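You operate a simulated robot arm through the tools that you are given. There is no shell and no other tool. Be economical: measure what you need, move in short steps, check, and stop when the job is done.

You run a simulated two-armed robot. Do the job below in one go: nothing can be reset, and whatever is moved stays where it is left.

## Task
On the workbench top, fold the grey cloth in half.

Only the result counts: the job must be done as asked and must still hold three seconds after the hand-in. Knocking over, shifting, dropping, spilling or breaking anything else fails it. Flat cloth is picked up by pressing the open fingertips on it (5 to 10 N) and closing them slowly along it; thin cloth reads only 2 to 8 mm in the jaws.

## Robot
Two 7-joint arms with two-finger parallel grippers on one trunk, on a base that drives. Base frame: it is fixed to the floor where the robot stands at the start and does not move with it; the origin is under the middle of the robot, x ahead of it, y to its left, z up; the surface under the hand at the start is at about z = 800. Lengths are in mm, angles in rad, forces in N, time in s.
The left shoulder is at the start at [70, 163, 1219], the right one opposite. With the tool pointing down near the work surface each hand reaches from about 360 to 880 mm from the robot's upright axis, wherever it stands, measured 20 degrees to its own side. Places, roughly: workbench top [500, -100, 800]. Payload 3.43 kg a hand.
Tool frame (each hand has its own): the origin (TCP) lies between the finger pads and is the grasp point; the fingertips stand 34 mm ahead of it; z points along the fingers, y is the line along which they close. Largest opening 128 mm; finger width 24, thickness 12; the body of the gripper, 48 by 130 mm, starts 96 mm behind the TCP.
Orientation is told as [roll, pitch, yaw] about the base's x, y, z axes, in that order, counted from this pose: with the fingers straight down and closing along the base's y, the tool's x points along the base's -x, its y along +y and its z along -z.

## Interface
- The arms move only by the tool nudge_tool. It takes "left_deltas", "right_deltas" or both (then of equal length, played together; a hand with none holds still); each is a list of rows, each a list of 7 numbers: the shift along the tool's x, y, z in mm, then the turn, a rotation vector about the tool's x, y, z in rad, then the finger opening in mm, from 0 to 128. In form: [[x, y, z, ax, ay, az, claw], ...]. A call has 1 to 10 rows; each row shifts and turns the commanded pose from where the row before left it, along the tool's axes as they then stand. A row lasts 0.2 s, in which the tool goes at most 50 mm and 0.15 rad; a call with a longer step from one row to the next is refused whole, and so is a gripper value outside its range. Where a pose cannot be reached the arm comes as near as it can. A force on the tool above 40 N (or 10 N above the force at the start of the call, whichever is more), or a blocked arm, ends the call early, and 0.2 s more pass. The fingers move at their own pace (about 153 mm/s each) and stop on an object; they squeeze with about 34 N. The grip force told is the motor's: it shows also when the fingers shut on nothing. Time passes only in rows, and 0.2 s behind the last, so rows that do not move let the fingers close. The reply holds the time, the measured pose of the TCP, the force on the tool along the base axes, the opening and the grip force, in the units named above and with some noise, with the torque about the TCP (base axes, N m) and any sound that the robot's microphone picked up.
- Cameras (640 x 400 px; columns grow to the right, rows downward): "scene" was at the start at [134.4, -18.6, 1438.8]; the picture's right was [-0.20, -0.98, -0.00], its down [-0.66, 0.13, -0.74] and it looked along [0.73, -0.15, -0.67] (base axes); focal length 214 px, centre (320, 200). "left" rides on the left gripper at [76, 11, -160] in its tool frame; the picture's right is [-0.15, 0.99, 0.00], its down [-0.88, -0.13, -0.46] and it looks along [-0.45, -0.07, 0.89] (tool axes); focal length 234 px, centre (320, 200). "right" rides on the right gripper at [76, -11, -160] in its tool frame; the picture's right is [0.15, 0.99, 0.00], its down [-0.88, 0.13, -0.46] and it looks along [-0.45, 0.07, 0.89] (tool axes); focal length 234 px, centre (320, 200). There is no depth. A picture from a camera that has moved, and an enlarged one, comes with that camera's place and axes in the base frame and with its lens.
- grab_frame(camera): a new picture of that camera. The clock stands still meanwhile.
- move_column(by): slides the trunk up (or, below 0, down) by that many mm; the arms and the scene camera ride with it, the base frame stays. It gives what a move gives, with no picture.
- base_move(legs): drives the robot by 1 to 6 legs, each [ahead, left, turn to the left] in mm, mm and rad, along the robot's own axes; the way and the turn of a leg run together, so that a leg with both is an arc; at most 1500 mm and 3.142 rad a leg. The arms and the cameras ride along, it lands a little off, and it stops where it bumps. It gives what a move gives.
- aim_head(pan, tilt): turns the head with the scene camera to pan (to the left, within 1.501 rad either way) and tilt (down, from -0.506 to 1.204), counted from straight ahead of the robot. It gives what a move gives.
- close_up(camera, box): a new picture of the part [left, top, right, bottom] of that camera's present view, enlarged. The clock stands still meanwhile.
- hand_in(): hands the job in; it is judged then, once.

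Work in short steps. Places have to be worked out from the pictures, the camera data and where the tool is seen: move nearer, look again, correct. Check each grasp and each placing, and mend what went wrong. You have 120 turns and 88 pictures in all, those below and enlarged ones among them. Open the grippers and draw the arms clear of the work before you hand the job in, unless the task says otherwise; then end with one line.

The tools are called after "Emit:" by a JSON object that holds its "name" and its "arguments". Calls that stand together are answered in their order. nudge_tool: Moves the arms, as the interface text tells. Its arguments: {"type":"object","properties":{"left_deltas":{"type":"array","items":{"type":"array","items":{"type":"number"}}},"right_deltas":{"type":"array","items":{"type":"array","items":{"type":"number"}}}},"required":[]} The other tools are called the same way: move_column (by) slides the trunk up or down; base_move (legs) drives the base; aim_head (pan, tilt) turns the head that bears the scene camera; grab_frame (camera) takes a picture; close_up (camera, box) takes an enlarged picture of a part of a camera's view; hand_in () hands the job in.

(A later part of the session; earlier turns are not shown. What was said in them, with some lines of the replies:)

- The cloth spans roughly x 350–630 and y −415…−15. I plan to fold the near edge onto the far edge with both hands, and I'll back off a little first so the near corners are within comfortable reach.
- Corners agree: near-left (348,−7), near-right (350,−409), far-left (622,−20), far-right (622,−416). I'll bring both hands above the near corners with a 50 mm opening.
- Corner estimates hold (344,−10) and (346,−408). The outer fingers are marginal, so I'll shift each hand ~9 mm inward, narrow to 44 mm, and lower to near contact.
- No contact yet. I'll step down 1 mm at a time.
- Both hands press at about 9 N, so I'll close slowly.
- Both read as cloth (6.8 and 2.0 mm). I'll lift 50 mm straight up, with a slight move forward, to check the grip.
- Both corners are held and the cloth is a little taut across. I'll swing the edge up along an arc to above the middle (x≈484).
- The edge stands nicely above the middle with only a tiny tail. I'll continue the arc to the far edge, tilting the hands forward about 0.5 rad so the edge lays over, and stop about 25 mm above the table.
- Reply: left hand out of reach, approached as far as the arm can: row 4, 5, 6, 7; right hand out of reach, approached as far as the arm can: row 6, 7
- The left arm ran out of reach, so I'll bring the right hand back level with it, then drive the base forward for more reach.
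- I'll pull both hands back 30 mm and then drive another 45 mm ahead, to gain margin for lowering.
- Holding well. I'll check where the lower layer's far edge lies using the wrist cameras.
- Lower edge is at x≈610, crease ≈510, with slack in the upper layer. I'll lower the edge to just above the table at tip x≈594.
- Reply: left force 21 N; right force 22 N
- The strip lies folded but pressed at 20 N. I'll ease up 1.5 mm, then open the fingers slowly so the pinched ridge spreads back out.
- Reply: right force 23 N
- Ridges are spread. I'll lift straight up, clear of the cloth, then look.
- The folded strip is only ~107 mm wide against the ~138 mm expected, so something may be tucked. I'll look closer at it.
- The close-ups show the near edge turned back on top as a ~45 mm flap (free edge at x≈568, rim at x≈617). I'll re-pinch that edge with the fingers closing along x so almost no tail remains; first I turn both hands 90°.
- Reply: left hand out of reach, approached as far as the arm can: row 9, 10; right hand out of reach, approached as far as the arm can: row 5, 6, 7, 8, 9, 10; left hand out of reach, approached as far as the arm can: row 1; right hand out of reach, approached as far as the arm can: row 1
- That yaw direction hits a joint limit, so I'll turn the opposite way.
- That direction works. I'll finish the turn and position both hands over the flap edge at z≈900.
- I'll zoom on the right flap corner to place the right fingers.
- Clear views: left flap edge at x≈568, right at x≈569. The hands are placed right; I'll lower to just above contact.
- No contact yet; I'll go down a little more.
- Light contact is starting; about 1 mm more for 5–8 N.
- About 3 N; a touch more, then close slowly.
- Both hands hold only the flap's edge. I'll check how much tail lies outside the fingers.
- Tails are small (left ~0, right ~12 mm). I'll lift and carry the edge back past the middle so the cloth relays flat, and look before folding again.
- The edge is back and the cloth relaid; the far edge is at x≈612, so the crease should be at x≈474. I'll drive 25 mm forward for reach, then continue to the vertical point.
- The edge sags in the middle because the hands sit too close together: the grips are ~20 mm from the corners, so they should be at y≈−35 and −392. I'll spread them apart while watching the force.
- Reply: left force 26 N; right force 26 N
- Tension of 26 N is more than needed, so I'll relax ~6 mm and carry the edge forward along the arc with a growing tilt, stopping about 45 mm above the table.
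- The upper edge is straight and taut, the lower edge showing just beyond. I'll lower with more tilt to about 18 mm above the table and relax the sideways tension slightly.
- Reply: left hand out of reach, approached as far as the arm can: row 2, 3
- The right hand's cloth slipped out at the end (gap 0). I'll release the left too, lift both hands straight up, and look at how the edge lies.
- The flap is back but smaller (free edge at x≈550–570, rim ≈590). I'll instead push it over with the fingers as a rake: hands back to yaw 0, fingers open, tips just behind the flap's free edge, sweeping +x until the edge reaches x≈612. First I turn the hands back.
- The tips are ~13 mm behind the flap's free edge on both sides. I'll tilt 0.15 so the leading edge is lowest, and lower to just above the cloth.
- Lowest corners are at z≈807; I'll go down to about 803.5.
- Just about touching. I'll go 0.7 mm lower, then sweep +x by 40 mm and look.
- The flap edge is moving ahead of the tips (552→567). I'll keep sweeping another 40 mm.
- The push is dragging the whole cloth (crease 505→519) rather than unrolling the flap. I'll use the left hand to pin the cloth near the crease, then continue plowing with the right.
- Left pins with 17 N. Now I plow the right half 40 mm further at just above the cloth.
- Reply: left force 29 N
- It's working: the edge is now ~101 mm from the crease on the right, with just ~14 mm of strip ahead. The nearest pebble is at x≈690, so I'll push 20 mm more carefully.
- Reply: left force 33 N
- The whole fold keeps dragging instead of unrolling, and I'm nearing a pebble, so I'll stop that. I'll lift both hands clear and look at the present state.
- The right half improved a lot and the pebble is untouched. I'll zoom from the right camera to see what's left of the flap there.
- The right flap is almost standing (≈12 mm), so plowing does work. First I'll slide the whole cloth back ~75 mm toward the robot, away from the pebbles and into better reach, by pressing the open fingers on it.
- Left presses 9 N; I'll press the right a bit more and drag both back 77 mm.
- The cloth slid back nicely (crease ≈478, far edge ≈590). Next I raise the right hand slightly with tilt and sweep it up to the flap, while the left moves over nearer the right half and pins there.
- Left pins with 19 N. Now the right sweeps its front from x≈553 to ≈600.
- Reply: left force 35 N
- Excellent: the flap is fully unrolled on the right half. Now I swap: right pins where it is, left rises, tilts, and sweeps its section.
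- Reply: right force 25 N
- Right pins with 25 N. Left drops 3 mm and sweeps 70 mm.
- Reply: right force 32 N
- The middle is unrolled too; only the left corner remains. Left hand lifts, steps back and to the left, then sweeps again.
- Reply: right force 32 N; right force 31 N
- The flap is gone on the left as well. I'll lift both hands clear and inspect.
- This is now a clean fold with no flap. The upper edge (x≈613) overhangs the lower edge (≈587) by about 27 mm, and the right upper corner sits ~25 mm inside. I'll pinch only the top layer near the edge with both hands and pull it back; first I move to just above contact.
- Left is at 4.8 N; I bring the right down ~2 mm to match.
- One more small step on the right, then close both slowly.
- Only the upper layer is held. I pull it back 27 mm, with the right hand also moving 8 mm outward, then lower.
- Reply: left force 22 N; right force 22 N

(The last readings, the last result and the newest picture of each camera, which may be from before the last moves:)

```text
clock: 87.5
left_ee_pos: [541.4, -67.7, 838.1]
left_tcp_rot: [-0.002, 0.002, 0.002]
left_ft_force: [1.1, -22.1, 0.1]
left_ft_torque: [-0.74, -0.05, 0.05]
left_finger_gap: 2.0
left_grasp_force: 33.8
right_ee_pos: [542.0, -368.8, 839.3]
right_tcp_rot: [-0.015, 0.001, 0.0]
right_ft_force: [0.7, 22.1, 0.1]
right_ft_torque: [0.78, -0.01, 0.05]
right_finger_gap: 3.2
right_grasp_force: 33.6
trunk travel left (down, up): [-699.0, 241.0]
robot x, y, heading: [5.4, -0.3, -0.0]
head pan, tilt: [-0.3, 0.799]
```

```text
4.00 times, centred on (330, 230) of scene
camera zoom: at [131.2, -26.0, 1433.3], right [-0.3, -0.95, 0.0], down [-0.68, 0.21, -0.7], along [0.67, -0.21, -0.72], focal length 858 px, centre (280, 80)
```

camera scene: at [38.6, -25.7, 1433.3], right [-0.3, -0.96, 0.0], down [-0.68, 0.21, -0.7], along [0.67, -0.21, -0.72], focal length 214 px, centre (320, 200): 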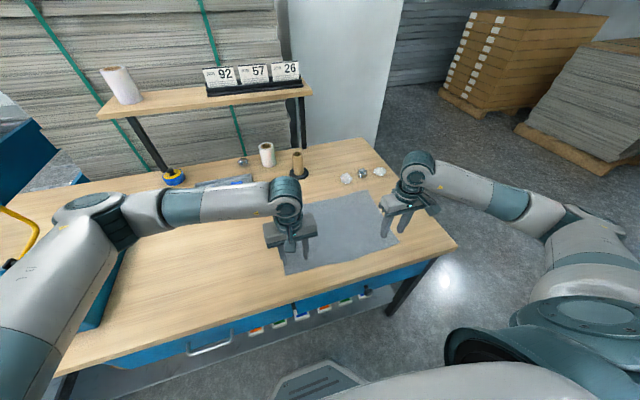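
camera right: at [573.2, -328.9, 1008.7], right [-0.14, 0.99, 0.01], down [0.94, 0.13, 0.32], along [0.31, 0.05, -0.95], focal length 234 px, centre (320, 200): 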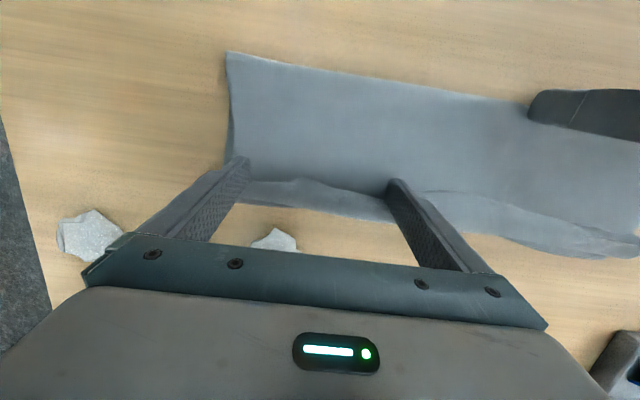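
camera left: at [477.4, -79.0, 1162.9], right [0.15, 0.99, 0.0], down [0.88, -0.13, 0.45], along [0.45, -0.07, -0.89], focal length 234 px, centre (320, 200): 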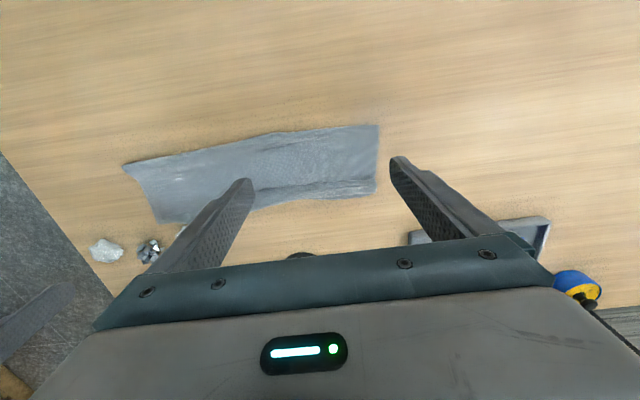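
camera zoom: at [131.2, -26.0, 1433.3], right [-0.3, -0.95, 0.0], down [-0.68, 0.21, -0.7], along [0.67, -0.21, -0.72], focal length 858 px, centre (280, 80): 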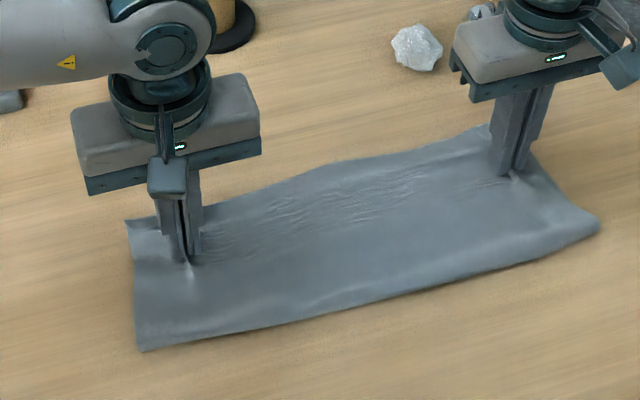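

I release slowly so the pinched cloth spreads, then lift and view.

Emit:
{"name": "nudge_tool", "arguments": {"left_deltas": [[0, 0, 1, 0, 0, 0, 2], [0, 0, 0, 0, 0, 0, 8], [0, 0, 0, 0, 0, 0, 14], [0, 0, 0, 0, 0, 0, 20], [0, 0, 0, 0, 0, 0, 26], [0, 0, 0, 0, 0, 0, 32], [0, 0, -4, 0, 0, 0, 36], [0, 0, -30, 0, 0, 0, 36], [0, 0, -45, 0, 0, 0, 36], [0, 0, -45, 0, 0, 0, 36]], "right_deltas": [[0, 0, 1, 0, 0, 0, 2], [0, 0, 0, 0, 0, 0, 8], [0, 0, 0, 0, 0, 0, 14], [0, 0, 0, 0, 0, 0, 20], [0, 0, 0, 0, 0, 0, 26], [0, 0, 0, 0, 0, 0, 32], [0, 0, -4, 0, 0, 0, 36], [0, 0, -30, 0, 0, 0, 36], [0, 0, -45, 0, 0, 0, 36], [0, 0, -45, 0, 0, 0, 36]]}}

Emit:
{"name": "grab_frame", "arguments": {"camera": "right"}}

Emit:
{"name": "grab_frame", "arguments": {"camera": "left"}}

```text
clock: 89.7
left_ee_pos: [539.7, -67.5, 962.2]
left_tcp_rot: [-0.001, -0.001, 0.0]
left_ft_force: [0.7, 0.1, -0.8]
left_ft_torque: [0.01, 0.0, 0.02]
left_finger_gap: 36.0
left_grasp_force: 0.1
right_ee_pos: [540.8, -368.4, 963.0]
right_tcp_rot: [-0.016, 0.001, -0.003]
right_ft_force: [0.1, 0.5, -0.5]
right_ft_torque: [0.0, 0.02, 0.01]
right_finger_gap: 36.0
right_grasp_force: 0.0
trunk travel left (down, up): [-699.0, 241.0]
robot x, y, heading: [3.0, -0.4, -0.005]
head pan, tilt: [-0.3, 0.799]
```

```text
8 pictures are left
camera right: at [465.3, -377.2, 1122.9], right [-0.15, 0.99, -0.01], down [0.88, 0.14, 0.45], along [0.45, 0.05, -0.89], focal length 234 px, centre (320, 200)
```

right: 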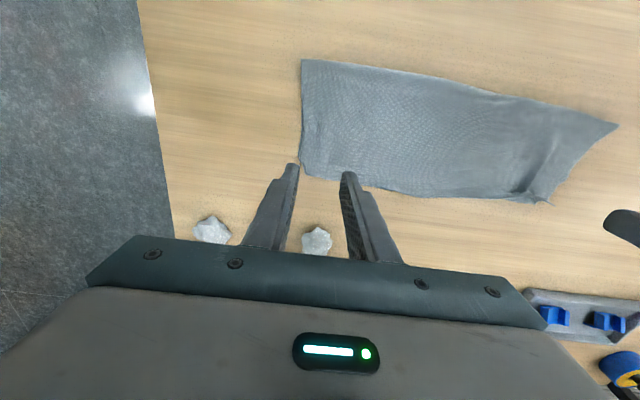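

```text
7 pictures are left
camera left: at [463.5, -56.1, 1121.3], right [0.15, 0.99, 0.0], down [0.88, -0.13, 0.46], along [0.45, -0.07, -0.89], focal length 234 px, centre (320, 200)
```

left: 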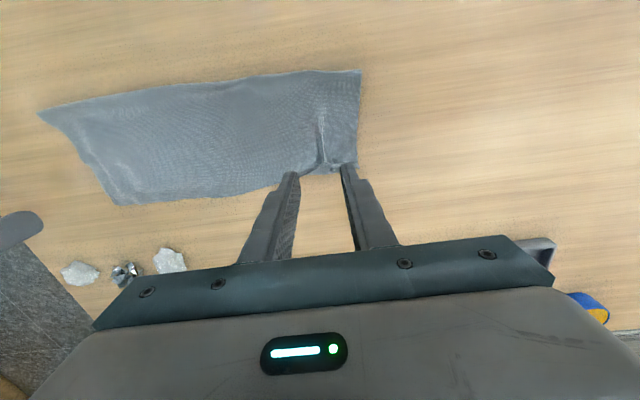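

Widths are now ~149 (right) and ~124 mm (left), near half of 275. I'll raise the hands out of the way and take one close scene view.

Emit:
{"name": "nudge_tool", "arguments": {"left_deltas": [[0, 20, -45, 0, 0, 0, 36], [0, 20, -45, 0, 0, 0, 36], [0, 20, -45, 0, 0, 0, 36]], "right_deltas": [[0, -20, -45, 0, 0, 0, 36], [0, -20, -45, 0, 0, 0, 36], [0, -20, -45, 0, 0, 0, 36]]}}

Emit:
{"name": "close_up", "arguments": {"camera": "scene", "box": [265, 190, 405, 277]}}

```text
clock: 90.5
left_ee_pos: [541.0, -7.5, 1097.2]
left_tcp_rot: [-0.001, 0.0, 0.0]
left_ft_force: [-0.2, 0.2, 0.0]
left_ft_torque: [0.02, -0.02, 0.01]
left_finger_gap: 35.9
left_grasp_force: 0.2
right_ee_pos: [542.1, -425.4, 1099.8]
right_tcp_rot: [-0.016, 0.0, -0.001]
right_ft_force: [-0.5, 0.5, 0.9]
right_ft_torque: [-0.02, -0.03, -0.01]
right_finger_gap: 35.6
right_grasp_force: 0.1
trunk travel left (down, up): [-699.0, 241.0]
robot x, y, heading: [1.0, 0.0, -0.001]
head pan, tilt: [-0.3, 0.799]
```

```text
4.57 times, centred on (335, 234) of scene
camera zoom: at [129.4, -25.2, 1433.3], right [-0.3, -0.95, 0.0], down [-0.68, 0.21, -0.7], along [0.67, -0.21, -0.72], focal length 980 px, centre (251, 47)
```

zoom: 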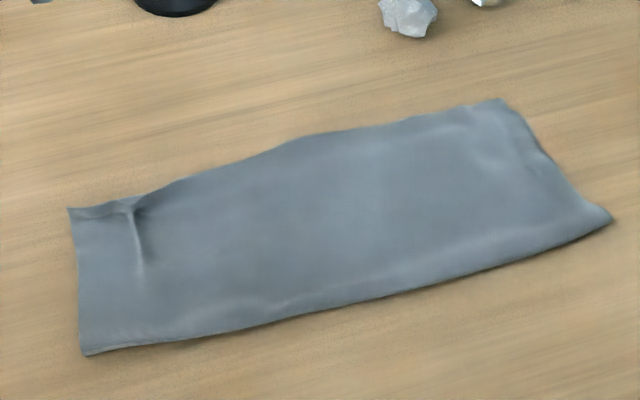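

The fold looks good; only a small pleat near the left far corner remains (x≈560, y≈−67). I'll spread it by pressing the left fingertips on either side and opening.

Emit:
{"name": "nudge_tool", "arguments": {"left_deltas": [[-10, -30, 45, 0, 0, 0, 22], [-9, -29, 45, 0, 0, 0, 22], [0, 0, 45, 0, 0, 0, 22], [0, 0, 45, 0, 0, 0, 22], [0, 0, 45, 0, 0, 0, 22], [0, 0, 25, 0, 0, 0, 22], [0, 0, 8, 0, 0, 0, 22], [0, 0, 2, 0, 0, 0, 22], [0, 0, 0, 0, 0, 0, 22]]}}

Emit:
{"name": "nudge_tool", "arguments": {"left_deltas": [[0, 0, 0.8, 0, 0, 0, 22], [0, 0, 0, 0, 0, 0, 22]]}}

```text
refused: row 1 steps farther than a row can; nothing moved
```

```text
clock: 91.1
left_ee_pos: [542.5, -6.8, 1096.3]
left_tcp_rot: [-0.001, 0.0, 0.002]
left_ft_force: [0.3, 0.4, 0.2]
left_ft_torque: [-0.03, -0.01, -0.01]
left_finger_gap: 22.1
left_grasp_force: 0.0
right_ee_pos: [543.4, -426.7, 1098.0]
right_tcp_rot: [-0.014, 0.002, 0.0]
right_ft_force: [0.4, 0.5, -0.5]
right_ft_torque: [-0.03, 0.02, -0.03]
right_finger_gap: 36.1
right_grasp_force: 0.0
trunk travel left (down, up): [-699.0, 241.0]
robot x, y, heading: [-0.3, -0.8, -0.001]
head pan, tilt: [-0.3, 0.799]
```

The first row was too long, so I split it.

Emit:
{"name": "nudge_tool", "arguments": {"left_deltas": [[-9, -20, 40, 0, 0, 0, 22], [-9, -20, 40, 0, 0, 0, 22], [0, -20, 40, 0, 0, 0, 22], [0, 0, 45, 0, 0, 0, 22], [0, 0, 45, 0, 0, 0, 22], [0, 0, 35, 0, 0, 0, 22], [0, 0, 12, 0, 0, 0, 22], [0, 0, 2, 0, 0, 0, 22], [0, 0, 0, 0, 0, 0, 22]]}}

Emit:
{"name": "nudge_tool", "arguments": {"left_deltas": [[0, 0, 1, 0, 0, 0, 22], [0, 0, 0, 0, 0, 0, 22]]}}

```text
clock: 93.1
left_ee_pos: [559.9, -66.5, 836.6]
left_tcp_rot: [0.002, -0.001, 0.002]
left_ft_force: [0.1, -0.1, 5.0]
left_ft_torque: [0.08, -0.05, -0.02]
left_finger_gap: 22.0
left_grasp_force: 0.1
right_ee_pos: [542.9, -426.5, 1098.3]
right_tcp_rot: [-0.014, 0.001, -0.001]
right_ft_force: [0.1, -0.4, 0.1]
right_ft_torque: [-0.03, 0.02, -0.01]
right_finger_gap: 35.8
right_grasp_force: 0.0
trunk travel left (down, up): [-699.0, 241.0]
robot x, y, heading: [2.4, 5.1, -0.001]
head pan, tilt: [-0.3, 0.799]
```

```text
clock: 93.7
left_ee_pos: [560.6, -67.7, 836.8]
left_tcp_rot: [-0.003, -0.001, 0.004]
left_ft_force: [1.0, 0.8, 11.0]
left_ft_torque: [0.11, -0.13, -0.01]
left_finger_gap: 22.0
left_grasp_force: 0.0
right_ee_pos: [542.6, -426.0, 1098.6]
right_tcp_rot: [-0.014, 0.002, 0.0]
right_ft_force: [-0.1, 0.7, 0.7]
right_ft_torque: [-0.04, 0.02, 0.0]
right_finger_gap: 35.9
right_grasp_force: 0.0
trunk travel left (down, up): [-699.0, 241.0]
robot x, y, heading: [4.8, 0.8, -0.002]
head pan, tilt: [-0.3, 0.799]
```

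11 N of contact: I open slowly to spread the pleat, then lift away.

Emit:
{"name": "nudge_tool", "arguments": {"left_deltas": [[0, 0, -0.4, 0, 0, 0, 28], [0, 0, 0, 0, 0, 0, 34], [0, 0, 0, 0, 0, 0, 40], [0, 0, 0, 0, 0, 0, 46], [0, 0, 0, 0, 0, 0, 52], [0, 0, 0, 0, 0, 0, 52], [0, 0, -5, 0, 0, 0, 52], [0, 0, -40, 0, 0, 0, 52], [0, 0, -45, 0, 0, 0, 52], [0, 20, -45, 0, 0, 0, 52]]}}

Emit:
{"name": "nudge_tool", "arguments": {"left_deltas": [[0, 20, -45, 0, 0, 0, 52], [0, 20, -45, 0, 0, 0, 52], [0, 20, -40, 0, 0, 0, 52]]}}

Emit:
{"name": "close_up", "arguments": {"camera": "scene", "box": [265, 190, 405, 277]}}

```text
clock: 95.9
left_ee_pos: [559.0, -44.7, 970.8]
left_tcp_rot: [-0.002, 0.0, 0.002]
left_ft_force: [0.2, -0.8, 1.3]
left_ft_torque: [-0.04, 0.0, 0.01]
left_finger_gap: 52.0
left_grasp_force: 0.1
right_ee_pos: [542.4, -425.0, 1099.1]
right_tcp_rot: [-0.015, -0.001, 0.0]
right_ft_force: [-0.2, 0.1, 0.3]
right_ft_torque: [0.01, -0.02, 0.02]
right_finger_gap: 36.0
right_grasp_force: 0.1
trunk travel left (down, up): [-699.0, 241.0]
robot x, y, heading: [2.4, -0.7, -0.004]
head pan, tilt: [-0.3, 0.799]
```

```text
clock: 96.7
left_ee_pos: [561.2, 13.3, 1101.7]
left_tcp_rot: [0.0, 0.0, 0.001]
left_ft_force: [-1.0, -0.1, -0.3]
left_ft_torque: [-0.01, -0.01, -0.02]
left_finger_gap: 51.8
left_grasp_force: 0.1
right_ee_pos: [542.0, -426.7, 1098.9]
right_tcp_rot: [-0.015, 0.001, -0.001]
right_ft_force: [-0.5, 0.6, 0.4]
right_ft_torque: [0.04, -0.03, 0.02]
right_finger_gap: 35.9
right_grasp_force: 0.0
trunk travel left (down, up): [-699.0, 241.0]
robot x, y, heading: [0.5, -3.2, -0.003]
head pan, tilt: [-0.3, 0.799]
```

```text
4.57 times, centred on (335, 234) of scene
camera zoom: at [130.7, -25.6, 1433.2], right [-0.3, -0.95, 0.0], down [-0.68, 0.21, -0.7], along [0.67, -0.21, -0.72], focal length 980 px, centre (251, 47)
```

zoom: 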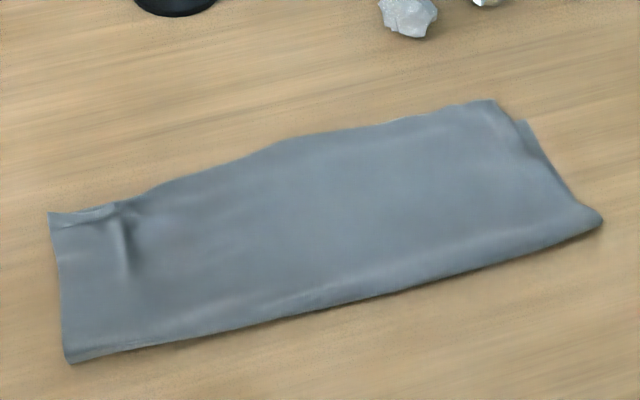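

The pleat is reduced. I'll check the left corner closely with the left camera.

Emit:
{"name": "grab_frame", "arguments": {"camera": "left"}}

```text
4 pictures are left
camera left: at [484.1, 24.5, 1260.4], right [0.15, 0.99, 0.0], down [0.88, -0.13, 0.46], along [0.45, -0.07, -0.89], focal length 234 px, centre (320, 200)
```

left: 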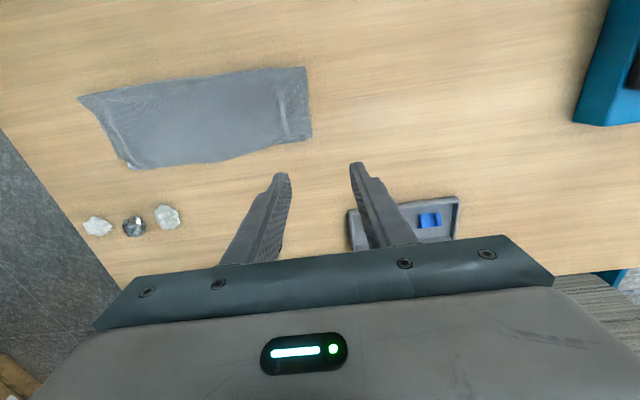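

Emit:
{"name": "close_up", "arguments": {"camera": "left", "box": [70, 55, 330, 180]}}

```text
2.46 times, centred on (200, 118) of left
camera zoom: at [484.1, 24.5, 1260.4], right [0.15, 0.99, 0.0], down [0.88, -0.13, 0.46], along [0.45, -0.07, -0.89], focal length 576 px, centre (615, 403)
```

zoom: 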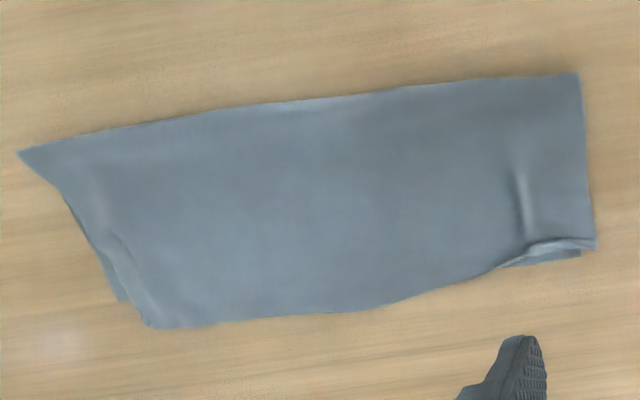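

Both layers now match within about 20 mm at the corners with no flap, the fold is stable, and the pebbles and other items are where they were. I'll draw the arms clear and open the grippers.

Emit:
{"name": "nudge_tool", "arguments": {"left_deltas": [[20, 40, 0, 0, 0, 0, 128], [20, 40, 0, 0, 0, 0, 128], [20, 40, 0, 0, 0, 0, 128], [0, 40, 0, 0, 0, 0, 128], [0, 0, 0, 0, 0, 0, 128]], "right_deltas": [[20, -20, 0, 0, 0, 0, 128], [20, -20, 0, 0, 0, 0, 128], [20, -20, 0, 0, 0, 0, 128], [0, -20, 0, 0, 0, 0, 128], [0, 0, 0, 0, 0, 0, 128]]}}

Emit:
{"name": "grab_frame", "arguments": {"camera": "scene"}}

```text
clock: 97.9
left_ee_pos: [500.6, 173.8, 1101.3]
left_tcp_rot: [0.0, 0.001, -0.001]
left_ft_force: [0.9, 0.0, -0.3]
left_ft_torque: [0.02, 0.03, 0.0]
left_finger_gap: 127.7
left_grasp_force: 0.0
right_ee_pos: [483.6, -508.3, 1099.0]
right_tcp_rot: [-0.013, 0.002, -0.001]
right_ft_force: [0.1, 0.6, 0.0]
right_ft_torque: [0.04, -0.02, -0.01]
right_finger_gap: 127.9
right_grasp_force: 0.2
trunk travel left (down, up): [-699.0, 241.0]
robot x, y, heading: [1.1, 0.3, -0.003]
head pan, tilt: [-0.3, 0.799]
```

```text
2 pictures are left
camera scene: at [131.6, -27.1, 1433.2], right [-0.3, -0.95, 0.0], down [-0.69, 0.21, -0.7], along [0.67, -0.21, -0.72], focal length 214 px, centre (320, 200)
```

scene: 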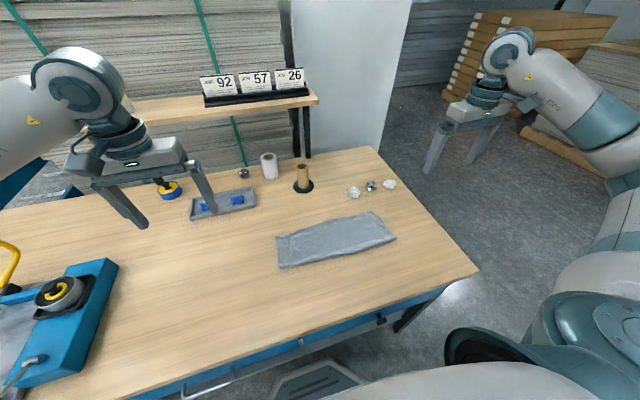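

The cloth lies folded in half, everything else is in place, and the arms are clear, so I hand in.

Emit:
{"name": "hand_in", "arguments": {}}

```text
The job is handed in.
```

The grey cloth is folded in half on the workbench and handed in; its layers match to about 20–25 mm at the far corners, with a slight pleat at the left far corner, and nothing else on the bench was moved.
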